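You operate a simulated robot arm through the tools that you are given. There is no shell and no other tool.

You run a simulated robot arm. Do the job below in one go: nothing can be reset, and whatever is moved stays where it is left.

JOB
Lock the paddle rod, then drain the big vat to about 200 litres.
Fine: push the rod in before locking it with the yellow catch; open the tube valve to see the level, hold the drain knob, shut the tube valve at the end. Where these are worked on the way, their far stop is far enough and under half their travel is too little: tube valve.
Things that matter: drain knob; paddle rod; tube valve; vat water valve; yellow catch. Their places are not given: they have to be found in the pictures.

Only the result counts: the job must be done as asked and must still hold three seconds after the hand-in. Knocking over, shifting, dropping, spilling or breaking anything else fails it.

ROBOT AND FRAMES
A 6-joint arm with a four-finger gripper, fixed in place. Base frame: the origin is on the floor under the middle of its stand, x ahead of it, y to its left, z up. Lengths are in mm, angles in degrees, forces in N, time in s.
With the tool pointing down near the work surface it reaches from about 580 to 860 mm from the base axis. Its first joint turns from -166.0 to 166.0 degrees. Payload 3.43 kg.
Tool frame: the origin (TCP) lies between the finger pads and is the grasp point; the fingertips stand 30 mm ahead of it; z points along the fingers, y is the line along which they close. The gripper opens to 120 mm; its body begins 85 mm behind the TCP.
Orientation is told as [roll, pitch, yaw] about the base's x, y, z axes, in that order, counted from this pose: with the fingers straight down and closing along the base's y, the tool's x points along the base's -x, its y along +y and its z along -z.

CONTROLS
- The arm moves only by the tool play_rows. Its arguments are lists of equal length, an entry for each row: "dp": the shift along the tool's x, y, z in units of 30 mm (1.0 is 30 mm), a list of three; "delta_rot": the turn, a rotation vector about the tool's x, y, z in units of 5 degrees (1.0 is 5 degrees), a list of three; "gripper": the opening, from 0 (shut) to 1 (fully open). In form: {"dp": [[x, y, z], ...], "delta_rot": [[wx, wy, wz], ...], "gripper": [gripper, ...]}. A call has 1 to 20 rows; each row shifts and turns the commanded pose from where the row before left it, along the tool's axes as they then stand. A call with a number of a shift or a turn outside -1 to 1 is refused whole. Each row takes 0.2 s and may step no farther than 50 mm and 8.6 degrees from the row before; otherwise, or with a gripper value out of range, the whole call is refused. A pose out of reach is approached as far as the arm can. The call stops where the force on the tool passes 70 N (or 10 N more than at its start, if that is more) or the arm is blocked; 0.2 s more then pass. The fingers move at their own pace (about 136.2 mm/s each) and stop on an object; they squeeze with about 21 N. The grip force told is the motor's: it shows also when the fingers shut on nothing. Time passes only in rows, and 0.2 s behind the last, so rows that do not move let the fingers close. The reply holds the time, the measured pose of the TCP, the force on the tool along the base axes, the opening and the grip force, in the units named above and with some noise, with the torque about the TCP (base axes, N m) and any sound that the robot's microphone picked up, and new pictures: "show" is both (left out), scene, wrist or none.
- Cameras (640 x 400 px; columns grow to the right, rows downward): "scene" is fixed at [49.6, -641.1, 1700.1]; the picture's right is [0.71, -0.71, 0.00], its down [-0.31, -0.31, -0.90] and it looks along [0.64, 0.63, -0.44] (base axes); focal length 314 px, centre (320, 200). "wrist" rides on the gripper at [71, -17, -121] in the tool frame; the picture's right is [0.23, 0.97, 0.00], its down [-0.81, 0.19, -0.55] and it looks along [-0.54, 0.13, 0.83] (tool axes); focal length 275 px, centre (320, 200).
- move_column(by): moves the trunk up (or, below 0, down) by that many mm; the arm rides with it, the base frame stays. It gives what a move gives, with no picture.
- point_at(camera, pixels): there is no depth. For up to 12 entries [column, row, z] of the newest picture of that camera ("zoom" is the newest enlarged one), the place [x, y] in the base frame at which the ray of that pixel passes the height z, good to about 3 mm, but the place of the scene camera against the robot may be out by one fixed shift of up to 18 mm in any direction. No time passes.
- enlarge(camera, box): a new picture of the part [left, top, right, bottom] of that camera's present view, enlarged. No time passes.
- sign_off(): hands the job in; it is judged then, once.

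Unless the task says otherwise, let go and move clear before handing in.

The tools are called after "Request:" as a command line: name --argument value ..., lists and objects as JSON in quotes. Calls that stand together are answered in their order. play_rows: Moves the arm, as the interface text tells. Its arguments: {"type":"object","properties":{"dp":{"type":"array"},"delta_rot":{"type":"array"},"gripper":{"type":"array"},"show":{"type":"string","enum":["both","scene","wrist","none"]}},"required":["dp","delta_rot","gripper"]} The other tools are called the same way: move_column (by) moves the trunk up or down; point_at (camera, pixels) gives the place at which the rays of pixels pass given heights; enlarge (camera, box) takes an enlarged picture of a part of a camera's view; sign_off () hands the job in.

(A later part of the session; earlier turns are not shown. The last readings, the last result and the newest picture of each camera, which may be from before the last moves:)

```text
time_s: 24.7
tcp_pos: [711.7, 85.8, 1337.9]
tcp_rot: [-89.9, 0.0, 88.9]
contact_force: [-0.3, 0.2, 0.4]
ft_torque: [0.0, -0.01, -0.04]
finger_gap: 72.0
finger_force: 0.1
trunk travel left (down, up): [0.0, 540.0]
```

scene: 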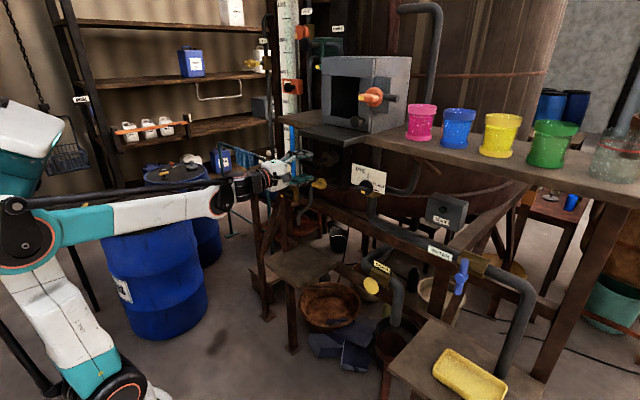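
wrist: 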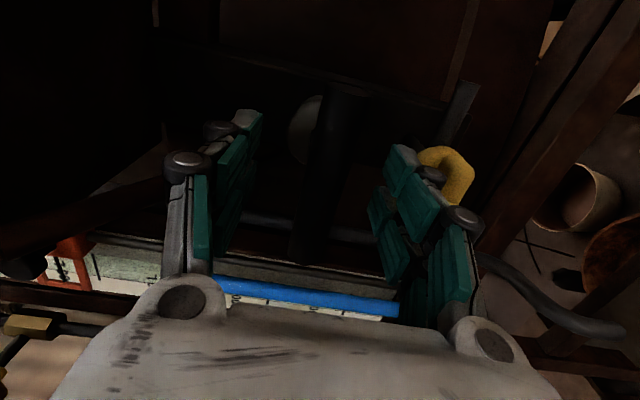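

Smaller steps work (now x=712). I'll back out to about x=663 and then lower to the catch height z≈1253.

Request:
play_rows --dp '[[0, 0, -0.4], [0, 0, -0.4], [0, 0, -0.4], [0, 0, -0.4], [0.02, 0.4, 0], [0.02, 0.4, 0], [0.02, 0.4, 0], [0.02, 0.4, 0], [0.02, 0.4, 0], [0.02, 0.4, 0], [0, 0.4, 0]]' --delta_rot '[[0, 0, 0], [0, 0, 0], [0, 0, 0], [0, 0, 0], [0, 0, 0], [0, 0, 0], [0, 0, 0], [0, 0, 0], [0, 0, 0], [0, 0, 0], [0, 0, 0]]' --gripper '[0.6, 0.6, 0.6, 0.6, 0.6, 0.6, 0.6, 0.6, 0.6, 0.6, 0.6]' --show "both"

Request:
enlarge --camera "wrist" --box '[230, 50, 470, 200]'

Request:
enlarge --camera "scene" --box '[260, 140, 356, 200]'

```text
time_s: 27.1
tcp_pos: [654.5, 85.3, 1252.4]
tcp_rot: [-90.0, -0.1, 89.3]
contact_force: [-0.2, 0.0, 0.2]
ft_torque: [-0.02, -0.03, 0.03]
finger_gap: 71.8
finger_force: 0.0
trunk travel left (down, up): [0.0, 540.0]
```

scene: 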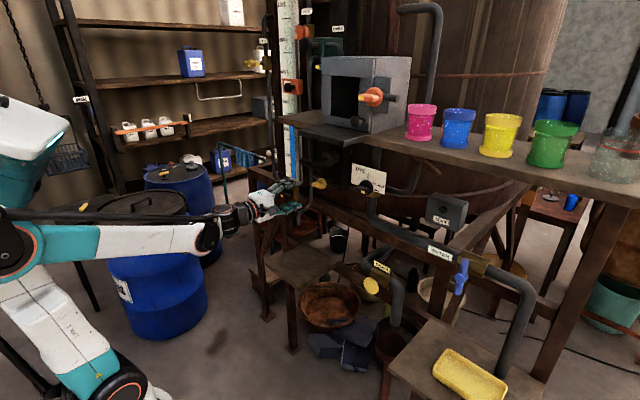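
wrist: 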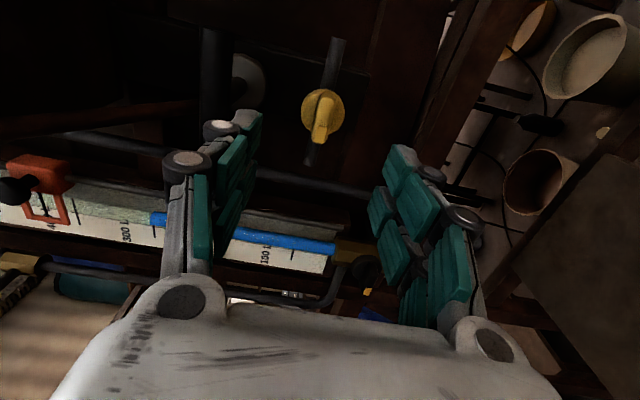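

```text
2.67 times, centred on (350, 125) of wrist
```

zoom: 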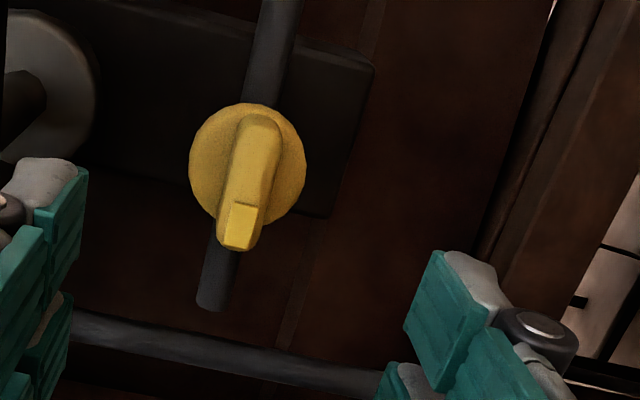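

```text
6.67 times, centred on (308, 170) of scene
```

zoom: 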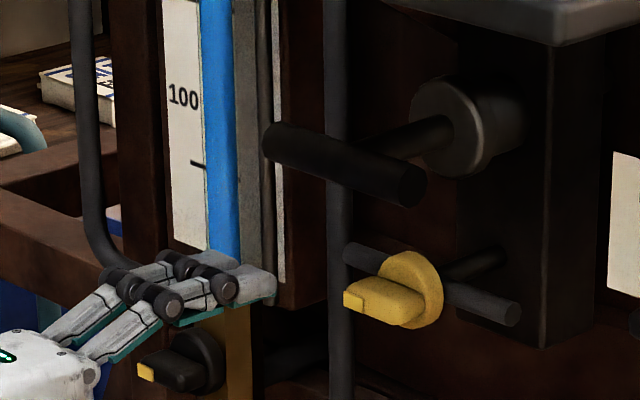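

The rod stays in by itself. The catch's disc centre computes to about y=80, z=1250 with its ridge pointing +y. I'll align with it, narrow the fingers to ~42 mm, and advance to x≈722.

Request:
play_rows --dp '[[0.16, 0.08, 0], [0, 0, 0.45], [0, 0, 0.45], [0, 0, 0.45], [0, 0, 0.45], [0, 0, 0.45]]' --delta_rot '[[0, -0.14, 0], [0, 0, 0], [0, 0, 0], [0, 0, 0], [0, 0, 0], [0, 0, 0]]' --gripper '[0.35, 0.35, 0.35, 0.35, 0.35, 0.35]' --show "both"

Request:
enlarge --camera "wrist" --box '[230, 50, 470, 200]'

Request:
enlarge --camera "scene" --box '[260, 150, 356, 210]'

```text
time_s: 28.5
tcp_pos: [720.9, 83.4, 1251.0]
tcp_rot: [-90.0, -0.1, 90.2]
contact_force: [-0.3, 0.0, 0.4]
ft_torque: [0.04, 0.01, -0.01]
finger_gap: 42.1
finger_force: 0.1
trunk travel left (down, up): [0.0, 540.0]
```

scene: 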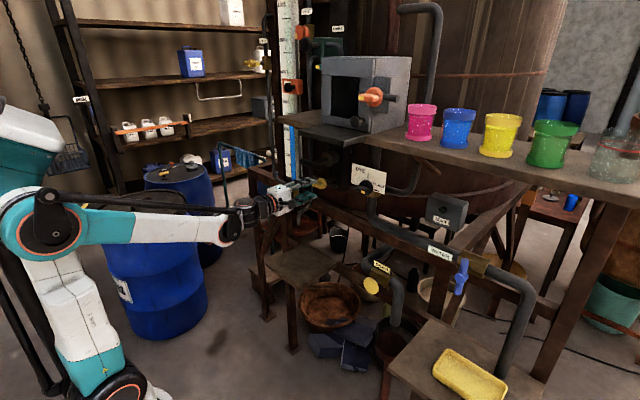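
wrist: 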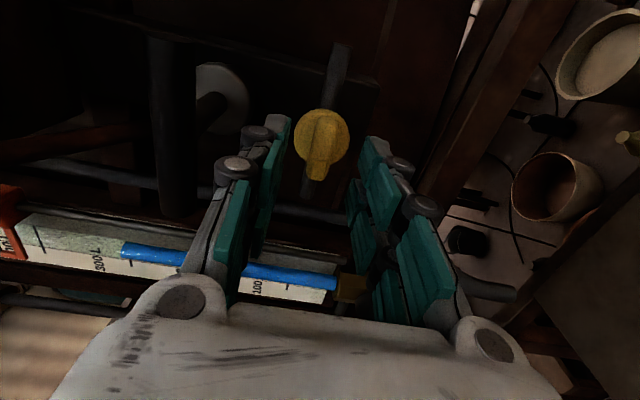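

```text
2.67 times, centred on (350, 125) of wrist
```

zoom: 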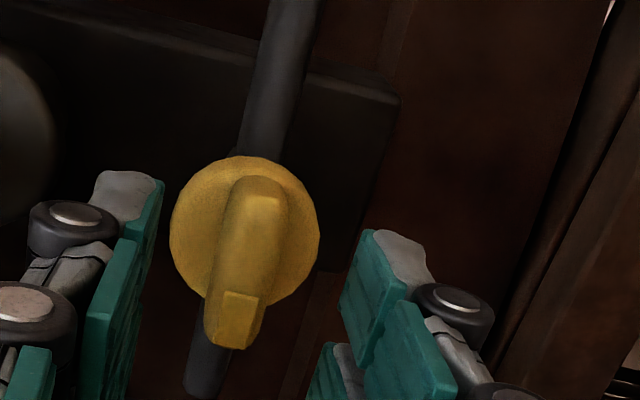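

```text
6.67 times, centred on (308, 180) of scene
```

zoom: 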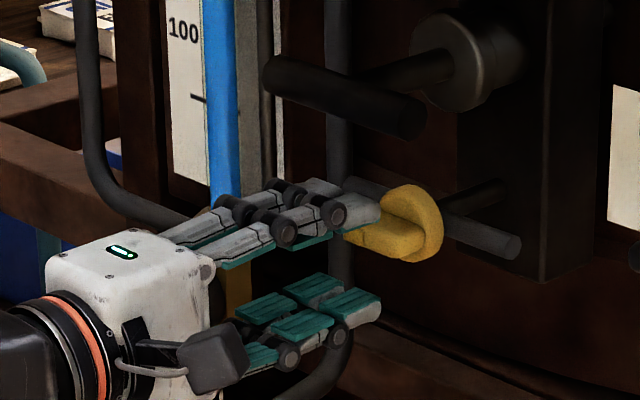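

The ridge lines up between the fingers. I'll narrow to 30 mm and creep forward, watching the x-force for contact with the disc face.

Request:
play_rows --dp '[[0, 0, 0], [0, 0, 0.2], [0, 0, 0.2], [0, 0, 0.15], [0, 0, 0]]' --delta_rot '[[0, 0, 0], [0, 0, 0], [0, 0, 0], [0, 0, 0], [0, 0, 0]]' --gripper '[0.25, 0.25, 0.25, 0.25, 0.25]' --show "both"

Request:
enlarge --camera "scene" --box '[260, 150, 356, 210]'

Request:
enlarge --camera "wrist" --box '[230, 50, 470, 200]'

```text
time_s: 29.7
tcp_pos: [736.4, 82.4, 1251.2]
tcp_rot: [-89.9, 0.0, 90.3]
contact_force: [0.0, 0.1, 0.2]
ft_torque: [-0.02, -0.02, 0.03]
finger_gap: 29.8
finger_force: 0.1
trunk travel left (down, up): [0.0, 540.0]
```

scene: 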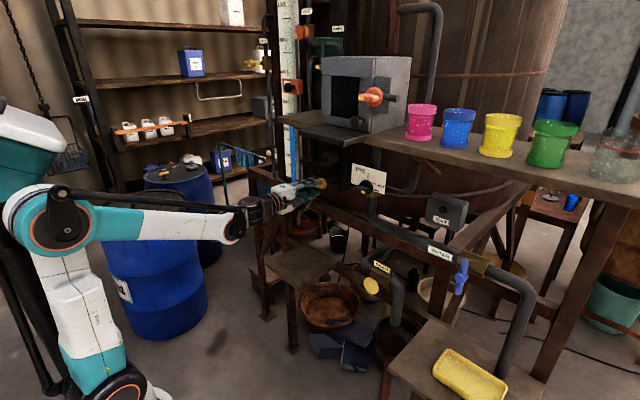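
wrist: 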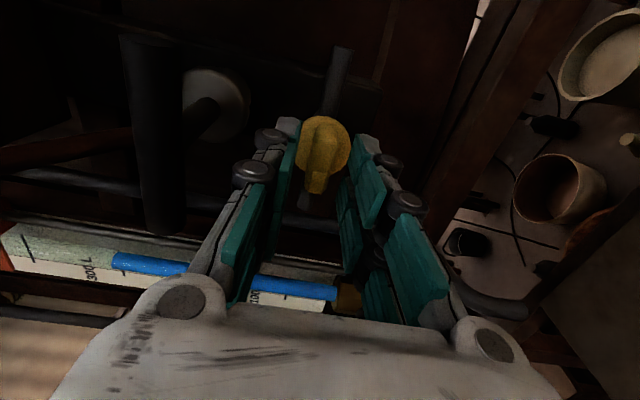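

```text
6.67 times, centred on (308, 180) of scene
```

zoom: 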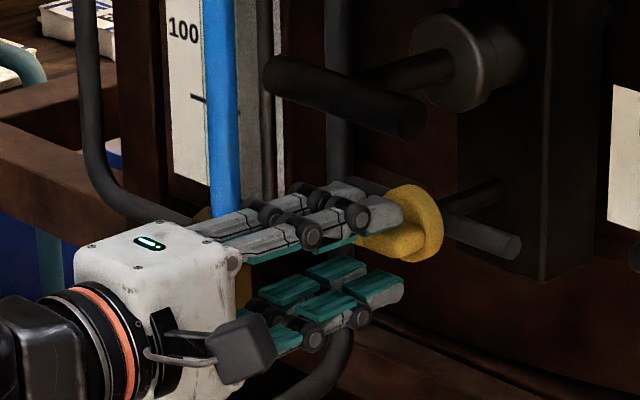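

```text
2.67 times, centred on (350, 125) of wrist
```

zoom: 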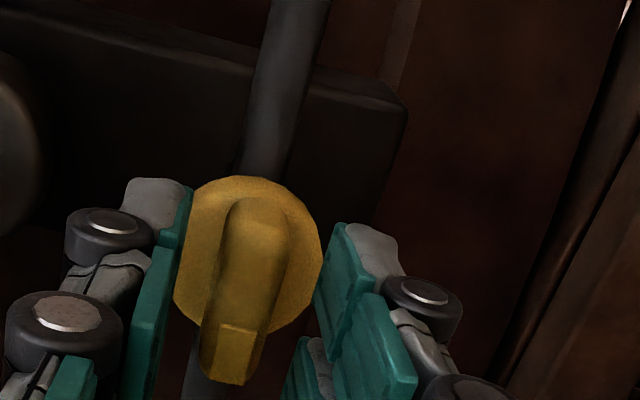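

No contact yet at x=736 (tips ≈766). I'll creep on a few millimetres more.

Request:
play_rows --dp '[[0, 0, 0.1], [0, 0, 0.1], [0, 0, 0.1], [0, 0, 0]]' --delta_rot '[[0, 0, 0], [0, 0, 0], [0, 0, 0], [0, 0, 0]]' --gripper '[0.25, 0.25, 0.25, 0.25]' --show "wrist"

Request:
enlarge --camera "wrist" --box '[230, 50, 470, 200]'

```text
time_s: 30.7
tcp_pos: [745.7, 82.2, 1250.4]
tcp_rot: [-90.0, 0.0, 90.2]
contact_force: [0.0, 0.2, -0.1]
ft_torque: [-0.02, 0.01, -0.01]
finger_gap: 30.0
finger_force: 0.0
trunk travel left (down, up): [0.0, 540.0]
```

wrist: 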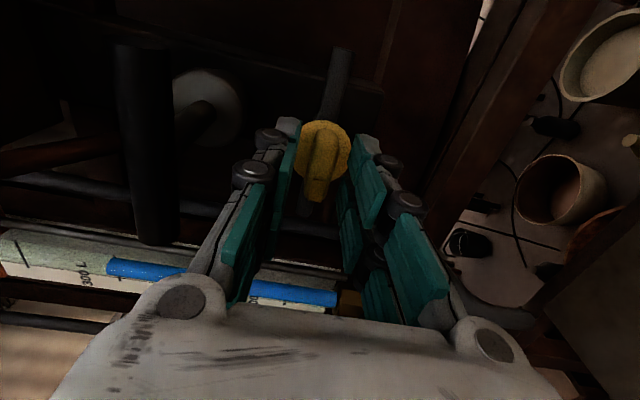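

```text
2.67 times, centred on (350, 125) of wrist
```

zoom: 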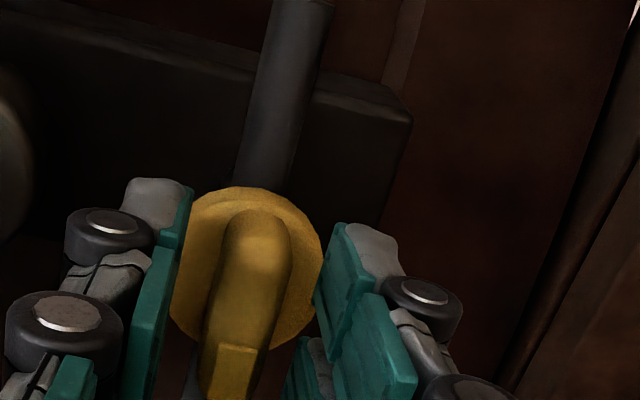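

The tips now overlap the ridge with still no contact. I'll close on the ridge and see what gap results.

Request:
play_rows --dp '[[0, 0, 0.1], [0, 0, 0], [0, 0, 0], [0, 0, 0]]' --delta_rot '[[0, 0, 0], [0, 0, 0], [0, 0, 0], [0, 0, 0]]' --gripper '[0.25, 0, 0, 0]' --show "both"

Request:
enlarge --camera "scene" --box '[260, 150, 356, 210]'

```text
time_s: 31.7
tcp_pos: [748.9, 83.1, 1250.8]
tcp_rot: [-89.8, -0.1, 90.2]
contact_force: [-14.3, -1.0, -29.4]
ft_torque: [-0.1, 0.87, 0.35]
finger_gap: 14.8
finger_force: 44.6
trunk travel left (down, up): [0.0, 540.0]
```

scene: 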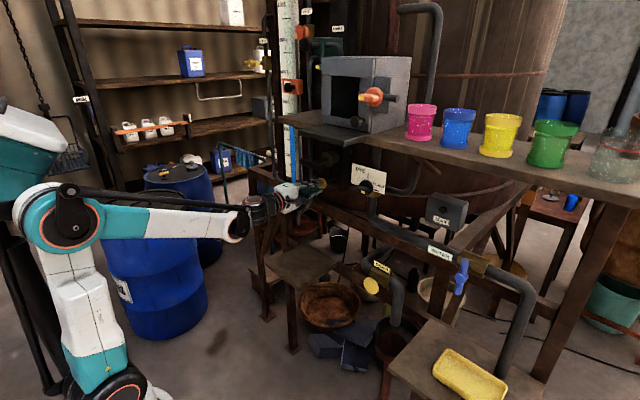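
wrist: 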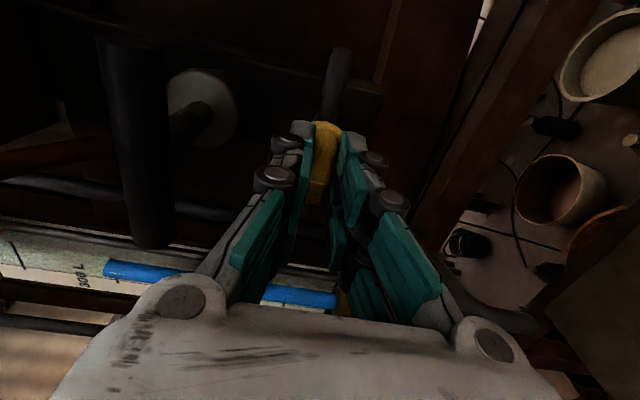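

```text
6.67 times, centred on (308, 180) of scene
```

zoom: 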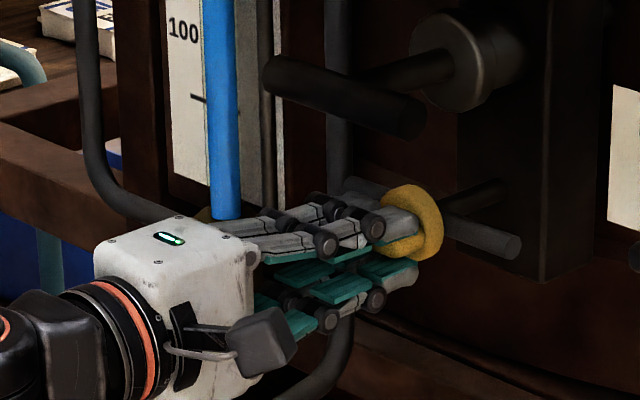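

The fingers grip the ridge (gap 14.8 mm), with a small −29 N vertical preload. I'll relieve that and test-turn a few degrees with the pointer going upward (+ about x), reading the torque.

Request:
play_rows --dp '[[0, 0.05, -0.04], [0, 0, 0], [0, 0, 0], [0, 0, 0]]' --delta_rot '[[0, 0, 0], [0, 0, 0.8], [0, 0, 0.8], [0, 0, 0]]' --gripper '[0, 0, 0, 0]' --show "none"

```text
time_s: 32.7
tcp_pos: [748.8, 83.0, 1249.5]
tcp_rot: [-90.0, -8.0, 90.1]
contact_force: [8.6, 3.5, 3.0]
ft_torque: [0.01, -0.22, 0.55]
finger_gap: 14.9
finger_force: 45.5
trunk travel left (down, up): [0.0, 540.0]
```

It turned 8° freely with negligible torque. I'll continue 40° in the same direction and look.

Request:
play_rows --dp '[[0, 0, 0], [0, 0, 0], [0, 0, 0], [0, 0, 0], [0, 0, 0], [0, 0, 0], [0, 0, 0], [0, 0, 0], [0, 0, 0], [0, 0, 0], [0, 0, 0]]' --delta_rot '[[0, 0, 0.8], [0, 0, 0.8], [0, 0, 0.8], [0, 0, 0.8], [0, 0, 0.8], [0, 0, 0.8], [0, 0, 0.8], [0, 0, 0.8], [0, 0, 0.8], [0, 0, 0.8], [0, 0, 0]]' --gripper '[0, 0, 0, 0, 0, 0, 0, 0, 0, 0, 0]' --show "both"

Request:
enlarge --camera "scene" --box '[260, 150, 356, 210]'

```text
time_s: 35.1
tcp_pos: [748.6, 82.8, 1248.2]
tcp_rot: [-89.9, -48.1, 90.1]
contact_force: [22.0, 7.2, 11.0]
ft_torque: [-0.03, 0.1, -0.18]
finger_gap: 14.8
finger_force: 44.7
trunk travel left (down, up): [0.0, 540.0]
```

scene: 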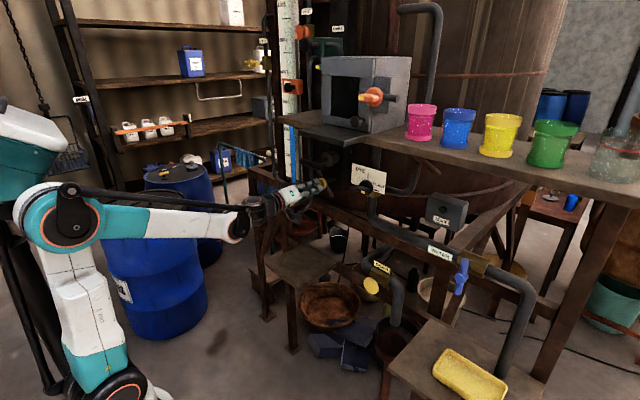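
wrist: 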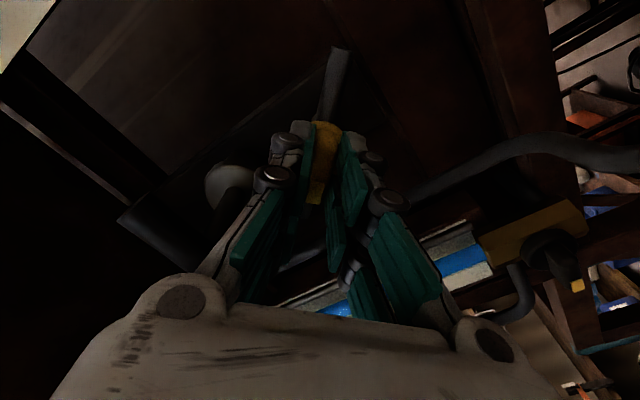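

```text
6.67 times, centred on (308, 180) of scene
```

zoom: 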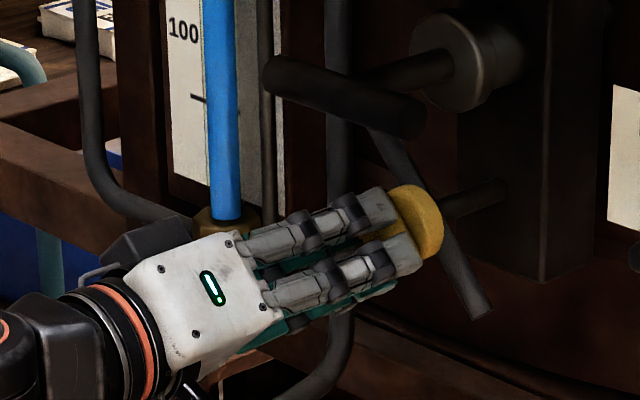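

The cross-bar turns with the catch and is now diagonal, its upper end rising behind the handle and in front of the collar. I'll turn the remaining ~42° toward vertical, watching the torque.

Request:
play_rows --dp '[[0, 0, 0], [0, 0, 0], [0, 0, 0], [0, 0, 0], [0, 0, 0], [0, 0, 0], [0, 0, 0], [0, 0, 0], [0, 0, 0], [0, 0, 0], [0, 0, 0]]' --delta_rot '[[0, 0, 0.8], [0, 0, 0.8], [0, 0, 0.8], [0, 0, 0.8], [0, 0, 0.8], [0, 0, 0.8], [0, 0, 0.8], [0, 0, 0.8], [0, 0, 0.8], [0, 0, 0.8], [0, 0, 0]]' --gripper '[0, 0, 0, 0, 0, 0, 0, 0, 0, 0, 0]' --show "both"

Request:
enlarge --camera "scene" --box '[260, 150, 356, 210]'

```text
time_s: 37.5
tcp_pos: [748.2, 85.4, 1247.2]
tcp_rot: [-87.0, -87.8, 87.1]
contact_force: [-9.4, 15.8, -38.7]
ft_torque: [-0.07, 1.77, 0.48]
finger_gap: 15.1
finger_force: 45.1
trunk travel left (down, up): [0.0, 540.0]
```

scene: 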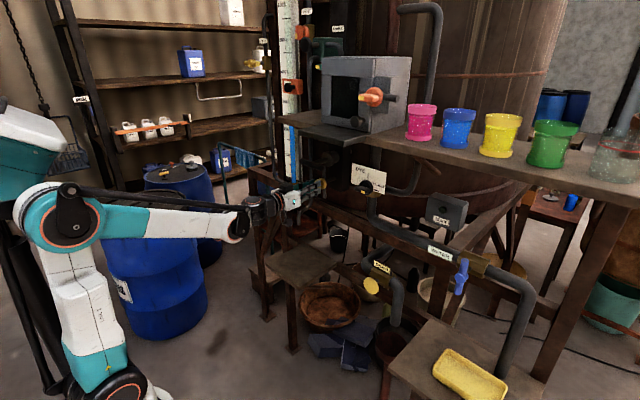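
wrist: 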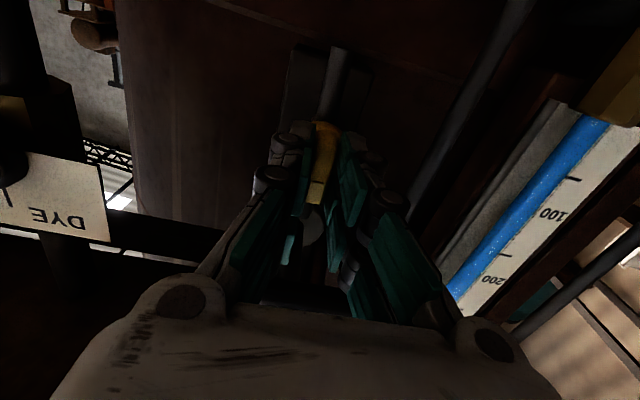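

```text
6.67 times, centred on (308, 180) of scene
```

zoom: 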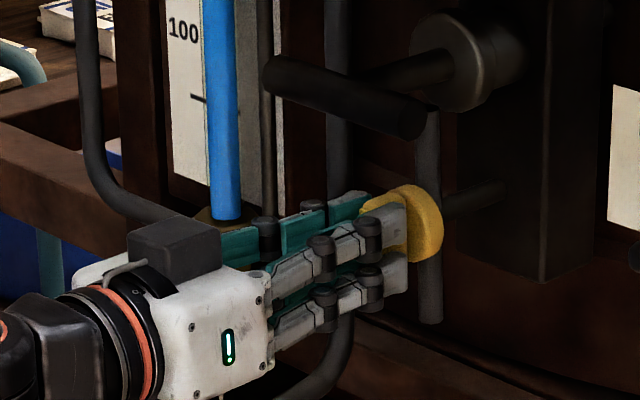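

The bar now looks vertical in front of the collar (zoom (428,110–320)). I'll nudge a few degrees more to feel for the stop.

Request:
play_rows --dp '[[0, 0, 0], [0, 0, 0], [0, 0, 0]]' --delta_rot '[[0, 0, 0.5], [0, 0, 0.5], [0, 0, 0]]' --gripper '[0, 0, 0]' --show "none"

```text
time_s: 38.3
tcp_pos: [749.2, 84.9, 1246.9]
tcp_rot: [88.2, -87.3, -87.9]
contact_force: [-14.6, 17.2, -41.1]
ft_torque: [-2.01, 1.02, 0.46]
finger_gap: 15.7
finger_force: 44.9
trunk travel left (down, up): [0.0, 540.0]
```

Torque jumped to −2 N·m, so the catch is at its stop (~90°). I'll open the fingers and back straight out in small steps.

Request:
play_rows --dp '[[0, 0, 0], [0, 0, 0], [0, 0, 0], [0, 0, -0.2], [0, 0, -0.3], [0, 0, -0.3], [0, 0, -0.3], [0, 0, -0.3], [0, 0, -0.3], [0, 0, -0.3], [0, 0, -0.3]]' --delta_rot '[[0, 0, 0], [0, 0, 0], [0, 0, 0], [0, 0, 0], [0, 0, 0], [0, 0, 0], [0, 0, 0], [0, 0, 0], [0, 0, 0], [0, 0, 0], [0, 0, 0]]' --gripper '[0.25, 0.35, 0.35, 0.35, 0.35, 0.35, 0.35, 0.35, 0.35, 0.35, 0.35]' --show "both"

Request:
enlarge --camera "scene" --box '[260, 150, 356, 210]'

Request:
enlarge --camera "wrist" --box '[230, 20, 470, 170]'

```text
time_s: 40.9
tcp_pos: [733.7, 76.0, 1249.8]
tcp_rot: [88.9, -87.1, -90.1]
contact_force: [1.0, 0.2, -0.4]
ft_torque: [-0.01, -0.04, -0.03]
finger_gap: 41.8
finger_force: 0.1
trunk travel left (down, up): [0.0, 540.0]
stopped in row 11: the arm was blocked; the commanded pose is now the measured one
```

scene: 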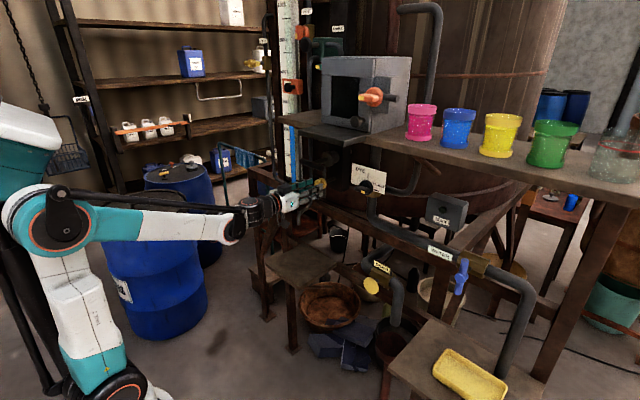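
wrist: 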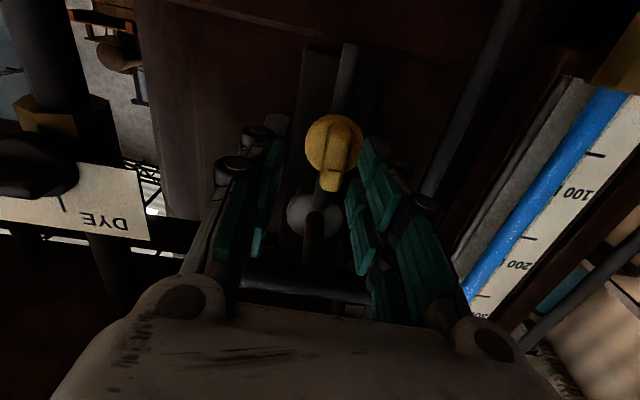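

```text
6.67 times, centred on (308, 180) of scene
```

zoom: 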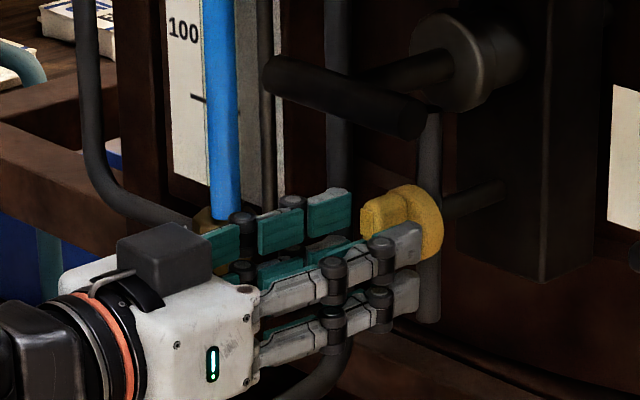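

```text
2.67 times, centred on (350, 95) of wrist
```

zoom: 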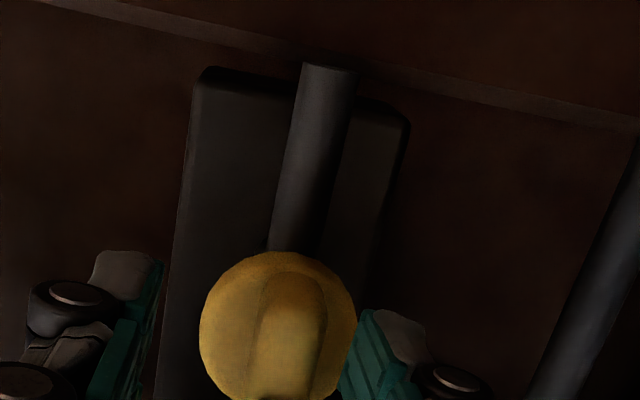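

The catch bar stands vertical and the fingers are free; the retreat paused again at x=734 (no contact). I'll continue backing out in small steps.

Request:
play_rows --dp '[[0, 0, -0.2], [0, 0, -0.3], [0, 0, -0.3], [0, 0, -0.3], [0, 0, -0.4], [0, 0, -0.4]]' --delta_rot '[[0, 0, 0], [0, 0, 0], [0, 0, 0], [0, 0, 0], [0, 0, 0], [0, 0, 0]]' --gripper '[0.35, 0.35, 0.35, 0.35, 0.35, 0.35]' --show "both"

Request:
enlarge --camera "scene" --box '[260, 150, 356, 210]'

Request:
enlarge --camera "wrist" --box '[230, 20, 470, 170]'

```text
time_s: 42.5
tcp_pos: [724.5, 72.5, 1250.3]
tcp_rot: [88.9, -87.1, -90.8]
contact_force: [0.6, 0.3, -0.6]
ft_torque: [-0.02, -0.04, -0.01]
finger_gap: 41.9
finger_force: 0.1
trunk travel left (down, up): [0.0, 540.0]
stopped in row 6: the arm was blocked; the commanded pose is now the measured one
```

scene: 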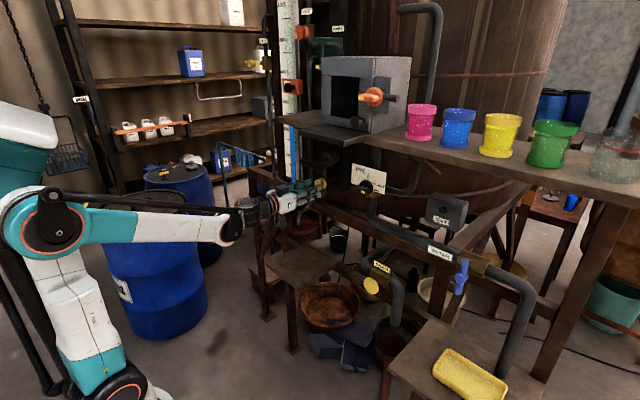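
wrist: 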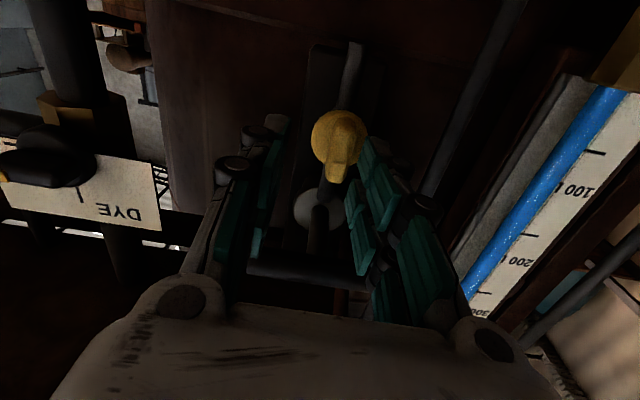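

```text
6.67 times, centred on (308, 180) of scene
```

zoom: 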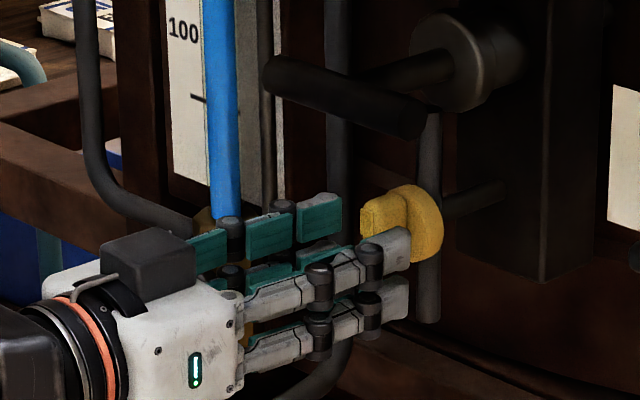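

```text
2.67 times, centred on (350, 95) of wrist
```

zoom: 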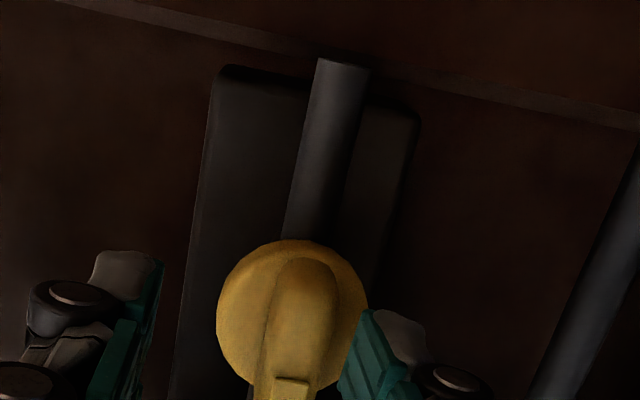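

The retreat drifts sideways (y=72.5) and blocks without contact, so the wrist is near a singular alignment. I'll go much slower and re-centre in y while backing out.

Request:
play_rows --dp '[[0, 0.04, -0.08], [0, 0.04, -0.08], [0, 0.04, -0.08], [0, 0.04, -0.08], [0, 0.04, -0.08], [0, 0.04, -0.08], [0, 0, -0.1], [0, 0, -0.1], [0, 0, -0.1], [0, 0, -0.1], [0, 0, -0.1], [0, 0, -0.1]]' --delta_rot '[[0, 0, 0], [0, 0, 0], [0, 0, 0], [0, 0, 0], [0, 0, 0], [0, 0, 0], [0, 0, 0], [0, 0, 0], [0, 0, 0], [0, 0, 0], [0, 0, 0], [0, 0, 0]]' --gripper '[0.45, 0.45, 0.45, 0.45, 0.45, 0.45, 0.45, 0.45, 0.45, 0.45, 0.45, 0.45]' --show "scene"

```text
time_s: 45.1
tcp_pos: [696.3, 79.6, 1252.8]
tcp_rot: [89.8, -87.0, -92.2]
contact_force: [0.6, 0.2, -0.6]
ft_torque: [-0.01, -0.02, -0.03]
finger_gap: 53.9
finger_force: 0.0
trunk travel left (down, up): [0.0, 540.0]
```

scene: 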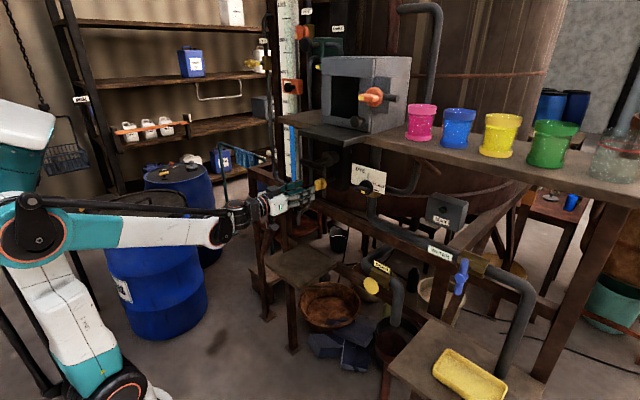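

Slow motion works (x=696 now). I'll continue back slowly to about x=640 for a clear look at the catch and rod.

Request:
play_rows --dp '[[0, 0, -0.15], [0, 0, -0.15], [0, 0, -0.15], [0, 0, -0.15], [0, 0, -0.15], [0, 0, -0.15], [0, 0, -0.15], [0, 0, -0.15], [0, 0, -0.15], [0, 0, -0.15], [0, 0, -0.15], [0, 0, -0.15]]' --delta_rot '[[0, 0, 0], [0, 0, 0], [0, 0, 0], [0, 0, 0], [0, 0, 0], [0, 0, 0], [0, 0, 0], [0, 0, 0], [0, 0, 0], [0, 0, 0], [0, 0, 0], [0, 0, 0]]' --gripper '[0.6, 0.6, 0.6, 0.6, 0.6, 0.6, 0.6, 0.6, 0.6, 0.6, 0.6, 0.6]' --show "both"

Request:
enlarge --camera "scene" --box '[260, 145, 356, 205]'

Request:
enlarge --camera "wrist" --box '[230, 50, 470, 200]'

Request:
enlarge --camera "wrist" --box '[400, 0, 640, 150]'

```text
time_s: 47.7
tcp_pos: [629.1, 88.8, 1252.3]
tcp_rot: [89.8, -87.1, -91.5]
contact_force: [0.6, -0.3, 0.4]
ft_torque: [-0.02, 0.01, -0.03]
finger_gap: 72.3
finger_force: 0.1
trunk travel left (down, up): [0.0, 540.0]
```

scene: 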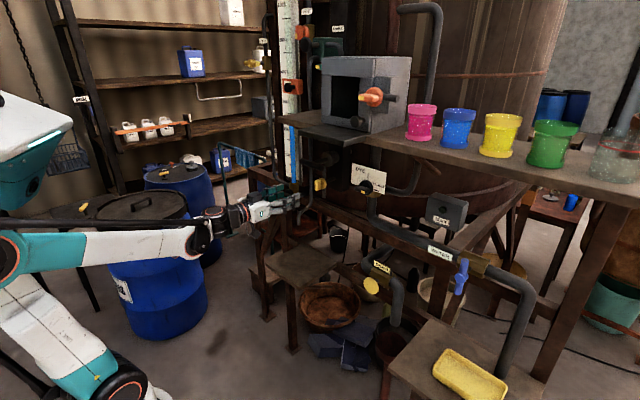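
wrist: 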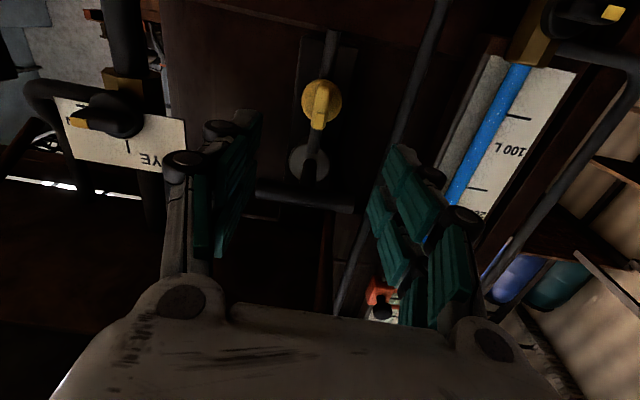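

```text
6.67 times, centred on (308, 175) of scene
```

zoom: 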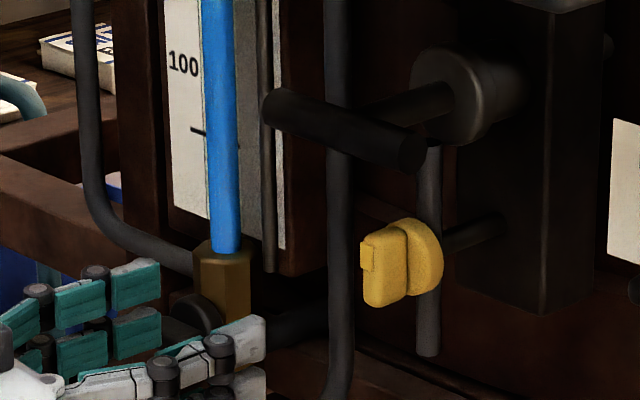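

```text
2.67 times, centred on (350, 125) of wrist
```

zoom: 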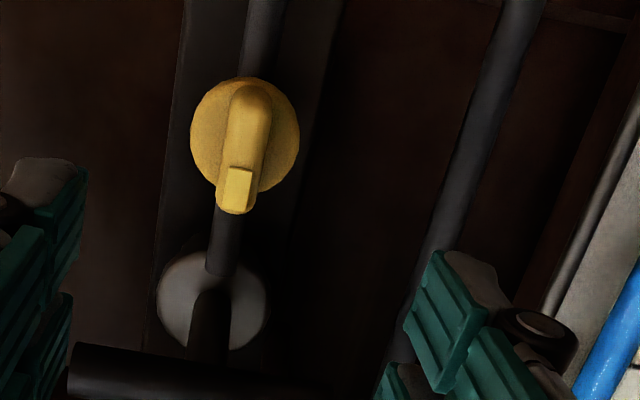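

```text
2.67 times, centred on (520, 75) of wrist
```

zoom: 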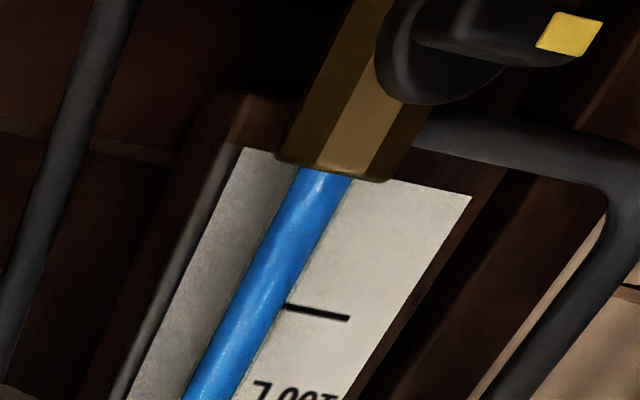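

The rod is in and the catch bar stands upright across the collar, pointer up — locked. Next is the tube valve: its tip at wrist (614,12) puts it at about (771,295,1137), with the knob centre near y≈273, z≈1139. I'll level the tool and roll it back to close vertically.

Request:
play_rows --dp '[[0, 0, 0], [0, 0, 0], [0, 0, 0], [0, 0, 0], [0, 0, 0], [0, 0, 0], [0, 0, 0], [0, 0, 0], [0, 0, 0], [0, 0, 0], [0, 0, 0], [0, 0, 0], [0, 0, 0], [0, 0, 0], [0, 0, 0], [0, 0, 0], [0, 0, 0], [0, 0, 0], [0, 0, 0], [0, 0, 0]]' --delta_rot '[[-0.34, 0, 0], [0, 0, -0.978], [0, 0, -0.978], [0, 0, -0.978], [0, 0, -0.978], [0, 0, -0.978], [0, 0, -0.978], [0, 0, -0.978], [0, 0, -0.978], [0, 0, -0.978], [0, 0, -0.978], [0, 0, -0.978], [0, 0, -0.978], [0, 0, -0.978], [0, 0, -0.978], [0, 0, -0.978], [0, 0, -0.978], [0, 0, -0.978], [0, 0, -0.978], [0, 0, -0.978]]' --gripper '[0.6, 0.6, 0.6, 0.6, 0.6, 0.6, 0.6, 0.6, 0.6, 0.6, 0.6, 0.6, 0.6, 0.6, 0.6, 0.6, 0.6, 0.6, 0.6, 0.6]' --show "none"

```text
time_s: 51.9
tcp_pos: [629.8, 87.5, 1252.2]
tcp_rot: [-90.0, 0.0, 90.0]
contact_force: [0.2, -0.2, 0.2]
ft_torque: [-0.02, -0.02, -0.01]
finger_gap: 72.0
finger_force: 0.1
trunk travel left (down, up): [0.0, 540.0]
```

The tool is exactly level now. I'll traverse at x≈630 to in front of the tube valve (y≈273, z≈1139).

Request:
play_rows --dp '[[-0.62, 0.377, 0], [-0.62, 0.377, 0], [-0.62, 0.377, 0], [-0.62, 0.377, 0], [-0.62, 0.377, 0], [-0.62, 0.377, 0], [-0.62, 0.377, 0], [-0.62, 0.377, 0], [-0.62, 0.377, 0], [-0.62, 0.377, 0], [0, 0, 0]]' --delta_rot '[[0, 0, 0], [0, 0, 0], [0, 0, 0], [0, 0, 0], [0, 0, 0], [0, 0, 0], [0, 0, 0], [0, 0, 0], [0, 0, 0], [0, 0, 0], [0, 0, 0]]' --gripper '[0.6, 0.6, 0.6, 0.6, 0.6, 0.6, 0.6, 0.6, 0.6, 0.6, 0.6]' --show "both"

Request:
enlarge --camera "wrist" --box '[200, 50, 440, 200]'

Request:
enlarge --camera "scene" --box '[230, 145, 326, 205]'

```text
time_s: 54.3
tcp_pos: [633.0, 270.9, 1138.0]
tcp_rot: [-90.1, 0.0, 89.6]
contact_force: [0.6, 1.0, 0.6]
ft_torque: [-0.03, 0.01, -0.01]
finger_gap: 71.8
finger_force: 0.0
trunk travel left (down, up): [0.0, 540.0]
```

scene: 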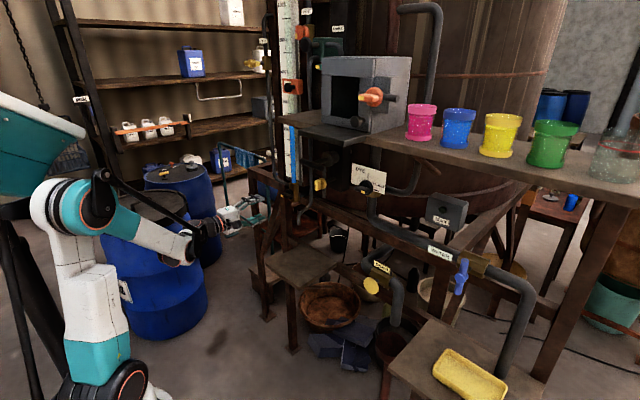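
wrist: 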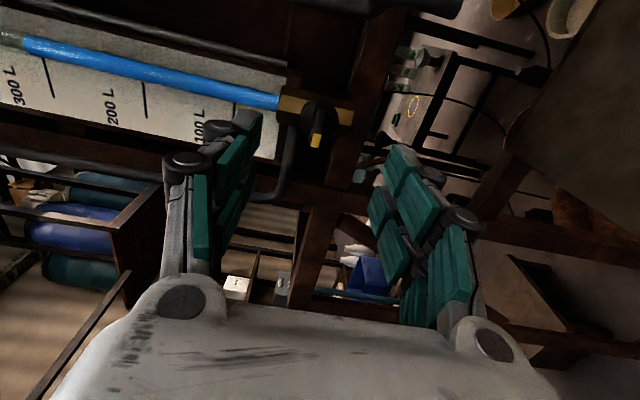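

```text
2.67 times, centred on (320, 125) of wrist
```

zoom: 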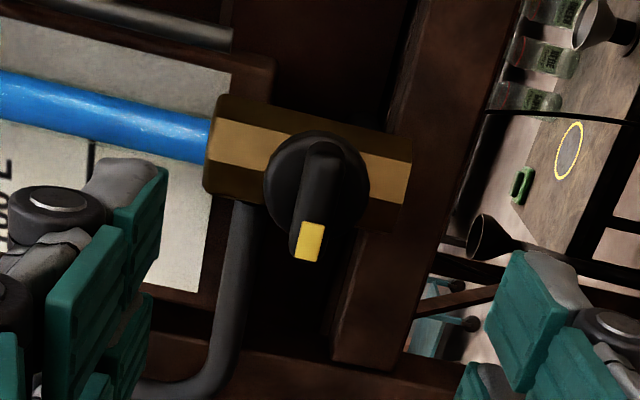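

```text
6.67 times, centred on (278, 175) of scene
```

zoom: 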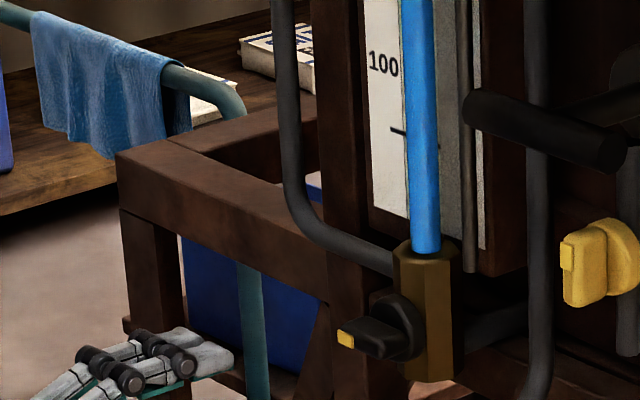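

Now the valve knob is clearly visible at wrist (317,124): pointer toward +y, centre about y≈288, z≈1136, disc around x≈805. I'll re-centre and advance to x≈715 with the fingers narrowed to 42 mm.

Request:
play_rows --dp '[[-0.28, 0.03, 0], [-0.28, 0.03, 0], [0, 0, 0.4], [0, 0, 0.4], [0, 0, 0.4], [0, 0, 0.4], [0, 0, 0.4], [0, 0, 0.4], [0, 0, 0.3], [0, 0, 0]]' --delta_rot '[[0, -0.04, 0], [0, -0.04, 0], [0, 0, 0], [0, 0, 0], [0, 0, 0], [0, 0, 0], [0, 0, 0], [0, 0, 0], [0, 0, 0], [0, 0, 0]]' --gripper '[0.35, 0.35, 0.35, 0.35, 0.35, 0.35, 0.35, 0.35, 0.35, 0.35]' --show "both"

Request:
enlarge --camera "wrist" --box '[200, 50, 440, 200]'

Request:
enlarge --camera "scene" --box '[230, 155, 326, 215]'

```text
time_s: 56.5
tcp_pos: [713.4, 291.2, 1136.4]
tcp_rot: [-90.1, 0.0, 90.3]
contact_force: [0.8, 0.8, 1.0]
ft_torque: [0.01, -0.01, 0.0]
finger_gap: 42.1
finger_force: 0.0
trunk travel left (down, up): [0.0, 540.0]
```

scene: 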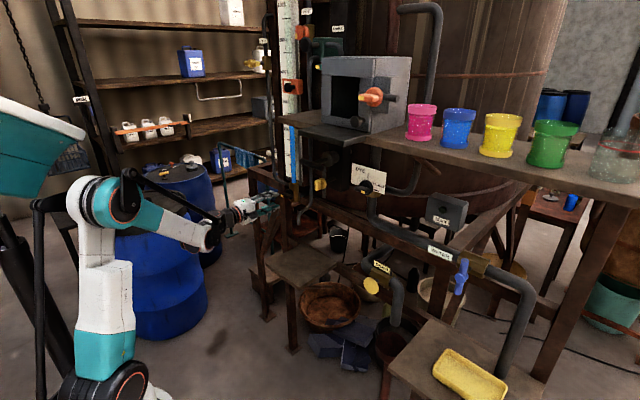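
wrist: 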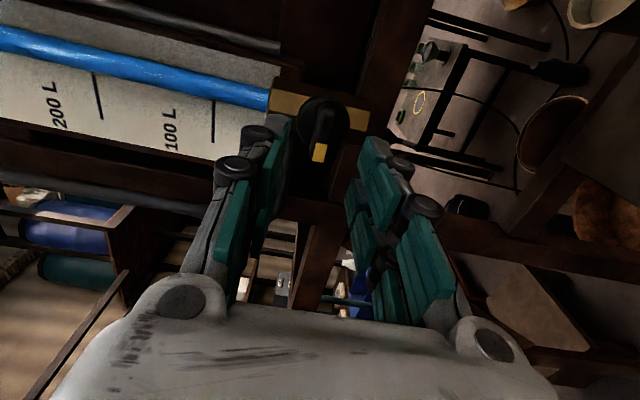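

```text
2.67 times, centred on (320, 125) of wrist
```

zoom: 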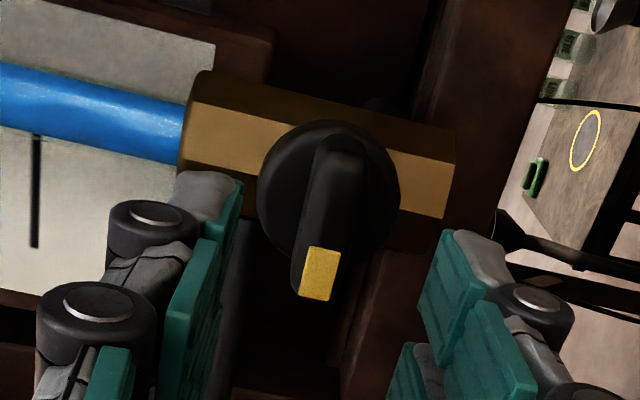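

```text
6.67 times, centred on (278, 185) of scene
```

zoom: 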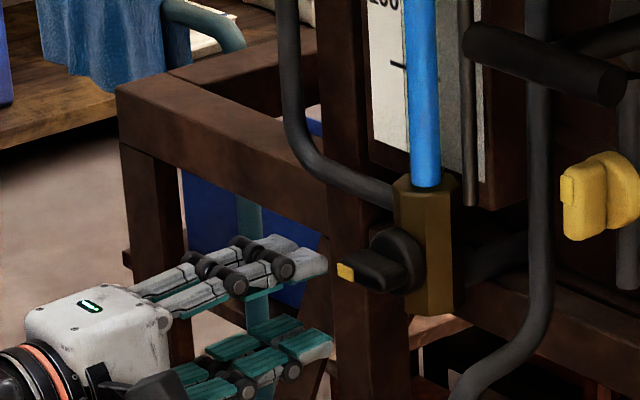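

The knob centre computes to y≈288, z≈1135. I'll trim the alignment and advance 42 mm with a 32 mm opening.

Request:
play_rows --dp '[[0.1, 0.045, 0], [0, 0, 0.3], [0, 0, 0.3], [0, 0, 0.3], [0, 0, 0.25], [0, 0, 0.25], [0, 0, 0]]' --delta_rot '[[0, 0.04, 0], [0, 0, 0], [0, 0, 0], [0, 0, 0], [0, 0, 0], [0, 0, 0], [0, 0, 0]]' --gripper '[0.27, 0.27, 0.27, 0.27, 0.27, 0.27, 0.27]' --show "both"

Request:
enlarge --camera "wrist" --box '[200, 50, 440, 200]'

Request:
enlarge --camera "scene" --box '[230, 155, 326, 215]'

```text
time_s: 58.1
tcp_pos: [754.4, 288.1, 1136.8]
tcp_rot: [-90.1, 0.1, 90.1]
contact_force: [1.2, 0.9, 0.1]
ft_torque: [0.02, 0.0, -0.03]
finger_gap: 32.6
finger_force: 0.1
trunk travel left (down, up): [0.0, 540.0]
```

scene: 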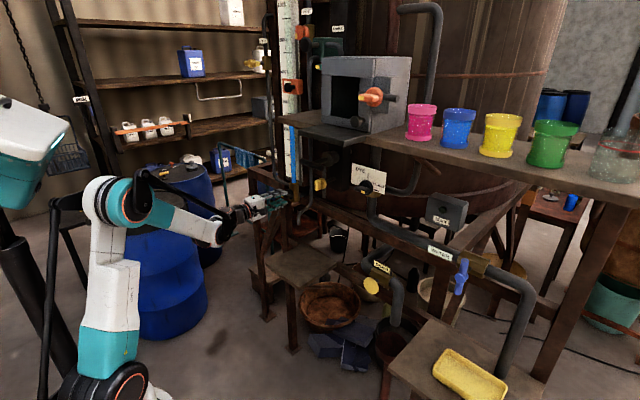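
wrist: 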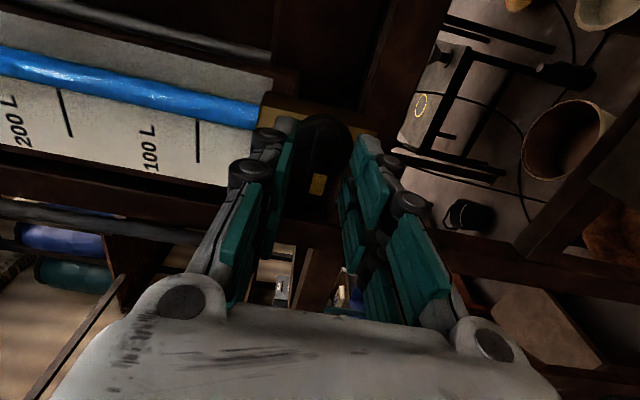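

```text
2.67 times, centred on (320, 125) of wrist
```

zoom: 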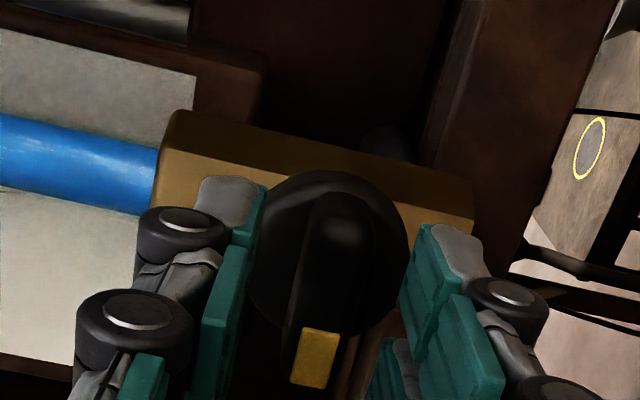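

```text
6.67 times, centred on (278, 185) of scene
```

zoom: 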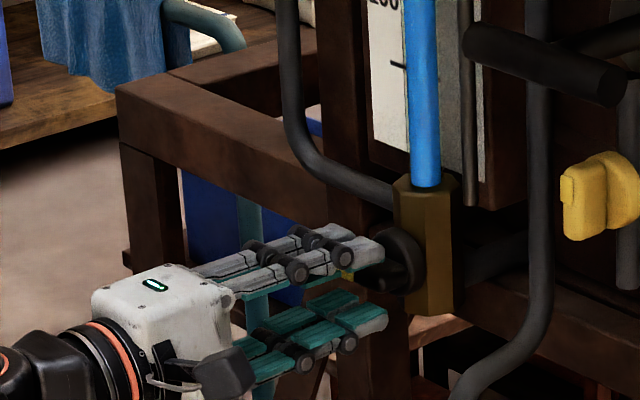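

The knob is centred between the fingers, at the same relative depth as the catch was when gripped. I'll advance 3 mm more and close.

Request:
play_rows --dp '[[0, 0, 0.1], [0, 0, 0], [0, 0, 0], [0, 0, 0], [0, 0, 0]]' --delta_rot '[[0, 0, 0], [0, 0, 0], [0, 0, 0], [0, 0, 0], [0, 0, 0]]' --gripper '[0.27, 0, 0, 0, 0]' --show "wrist"

Request:
enlarge --camera "wrist" --box '[200, 50, 440, 200]'

```text
time_s: 59.3
tcp_pos: [757.6, 288.9, 1134.6]
tcp_rot: [-89.9, -0.1, 90.2]
contact_force: [-16.1, -6.4, -34.6]
ft_torque: [-0.12, 0.94, 0.34]
finger_gap: 14.9
finger_force: 45.3
trunk travel left (down, up): [0.0, 540.0]
```

wrist: 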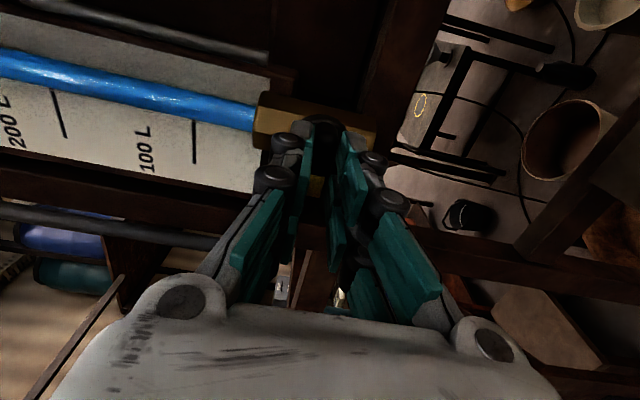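

```text
2.67 times, centred on (320, 125) of wrist
```

zoom: 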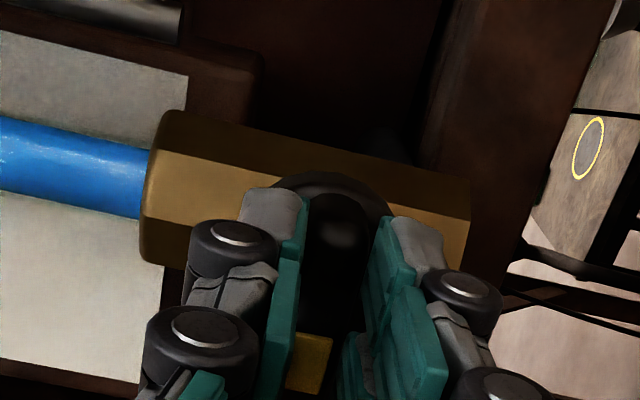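

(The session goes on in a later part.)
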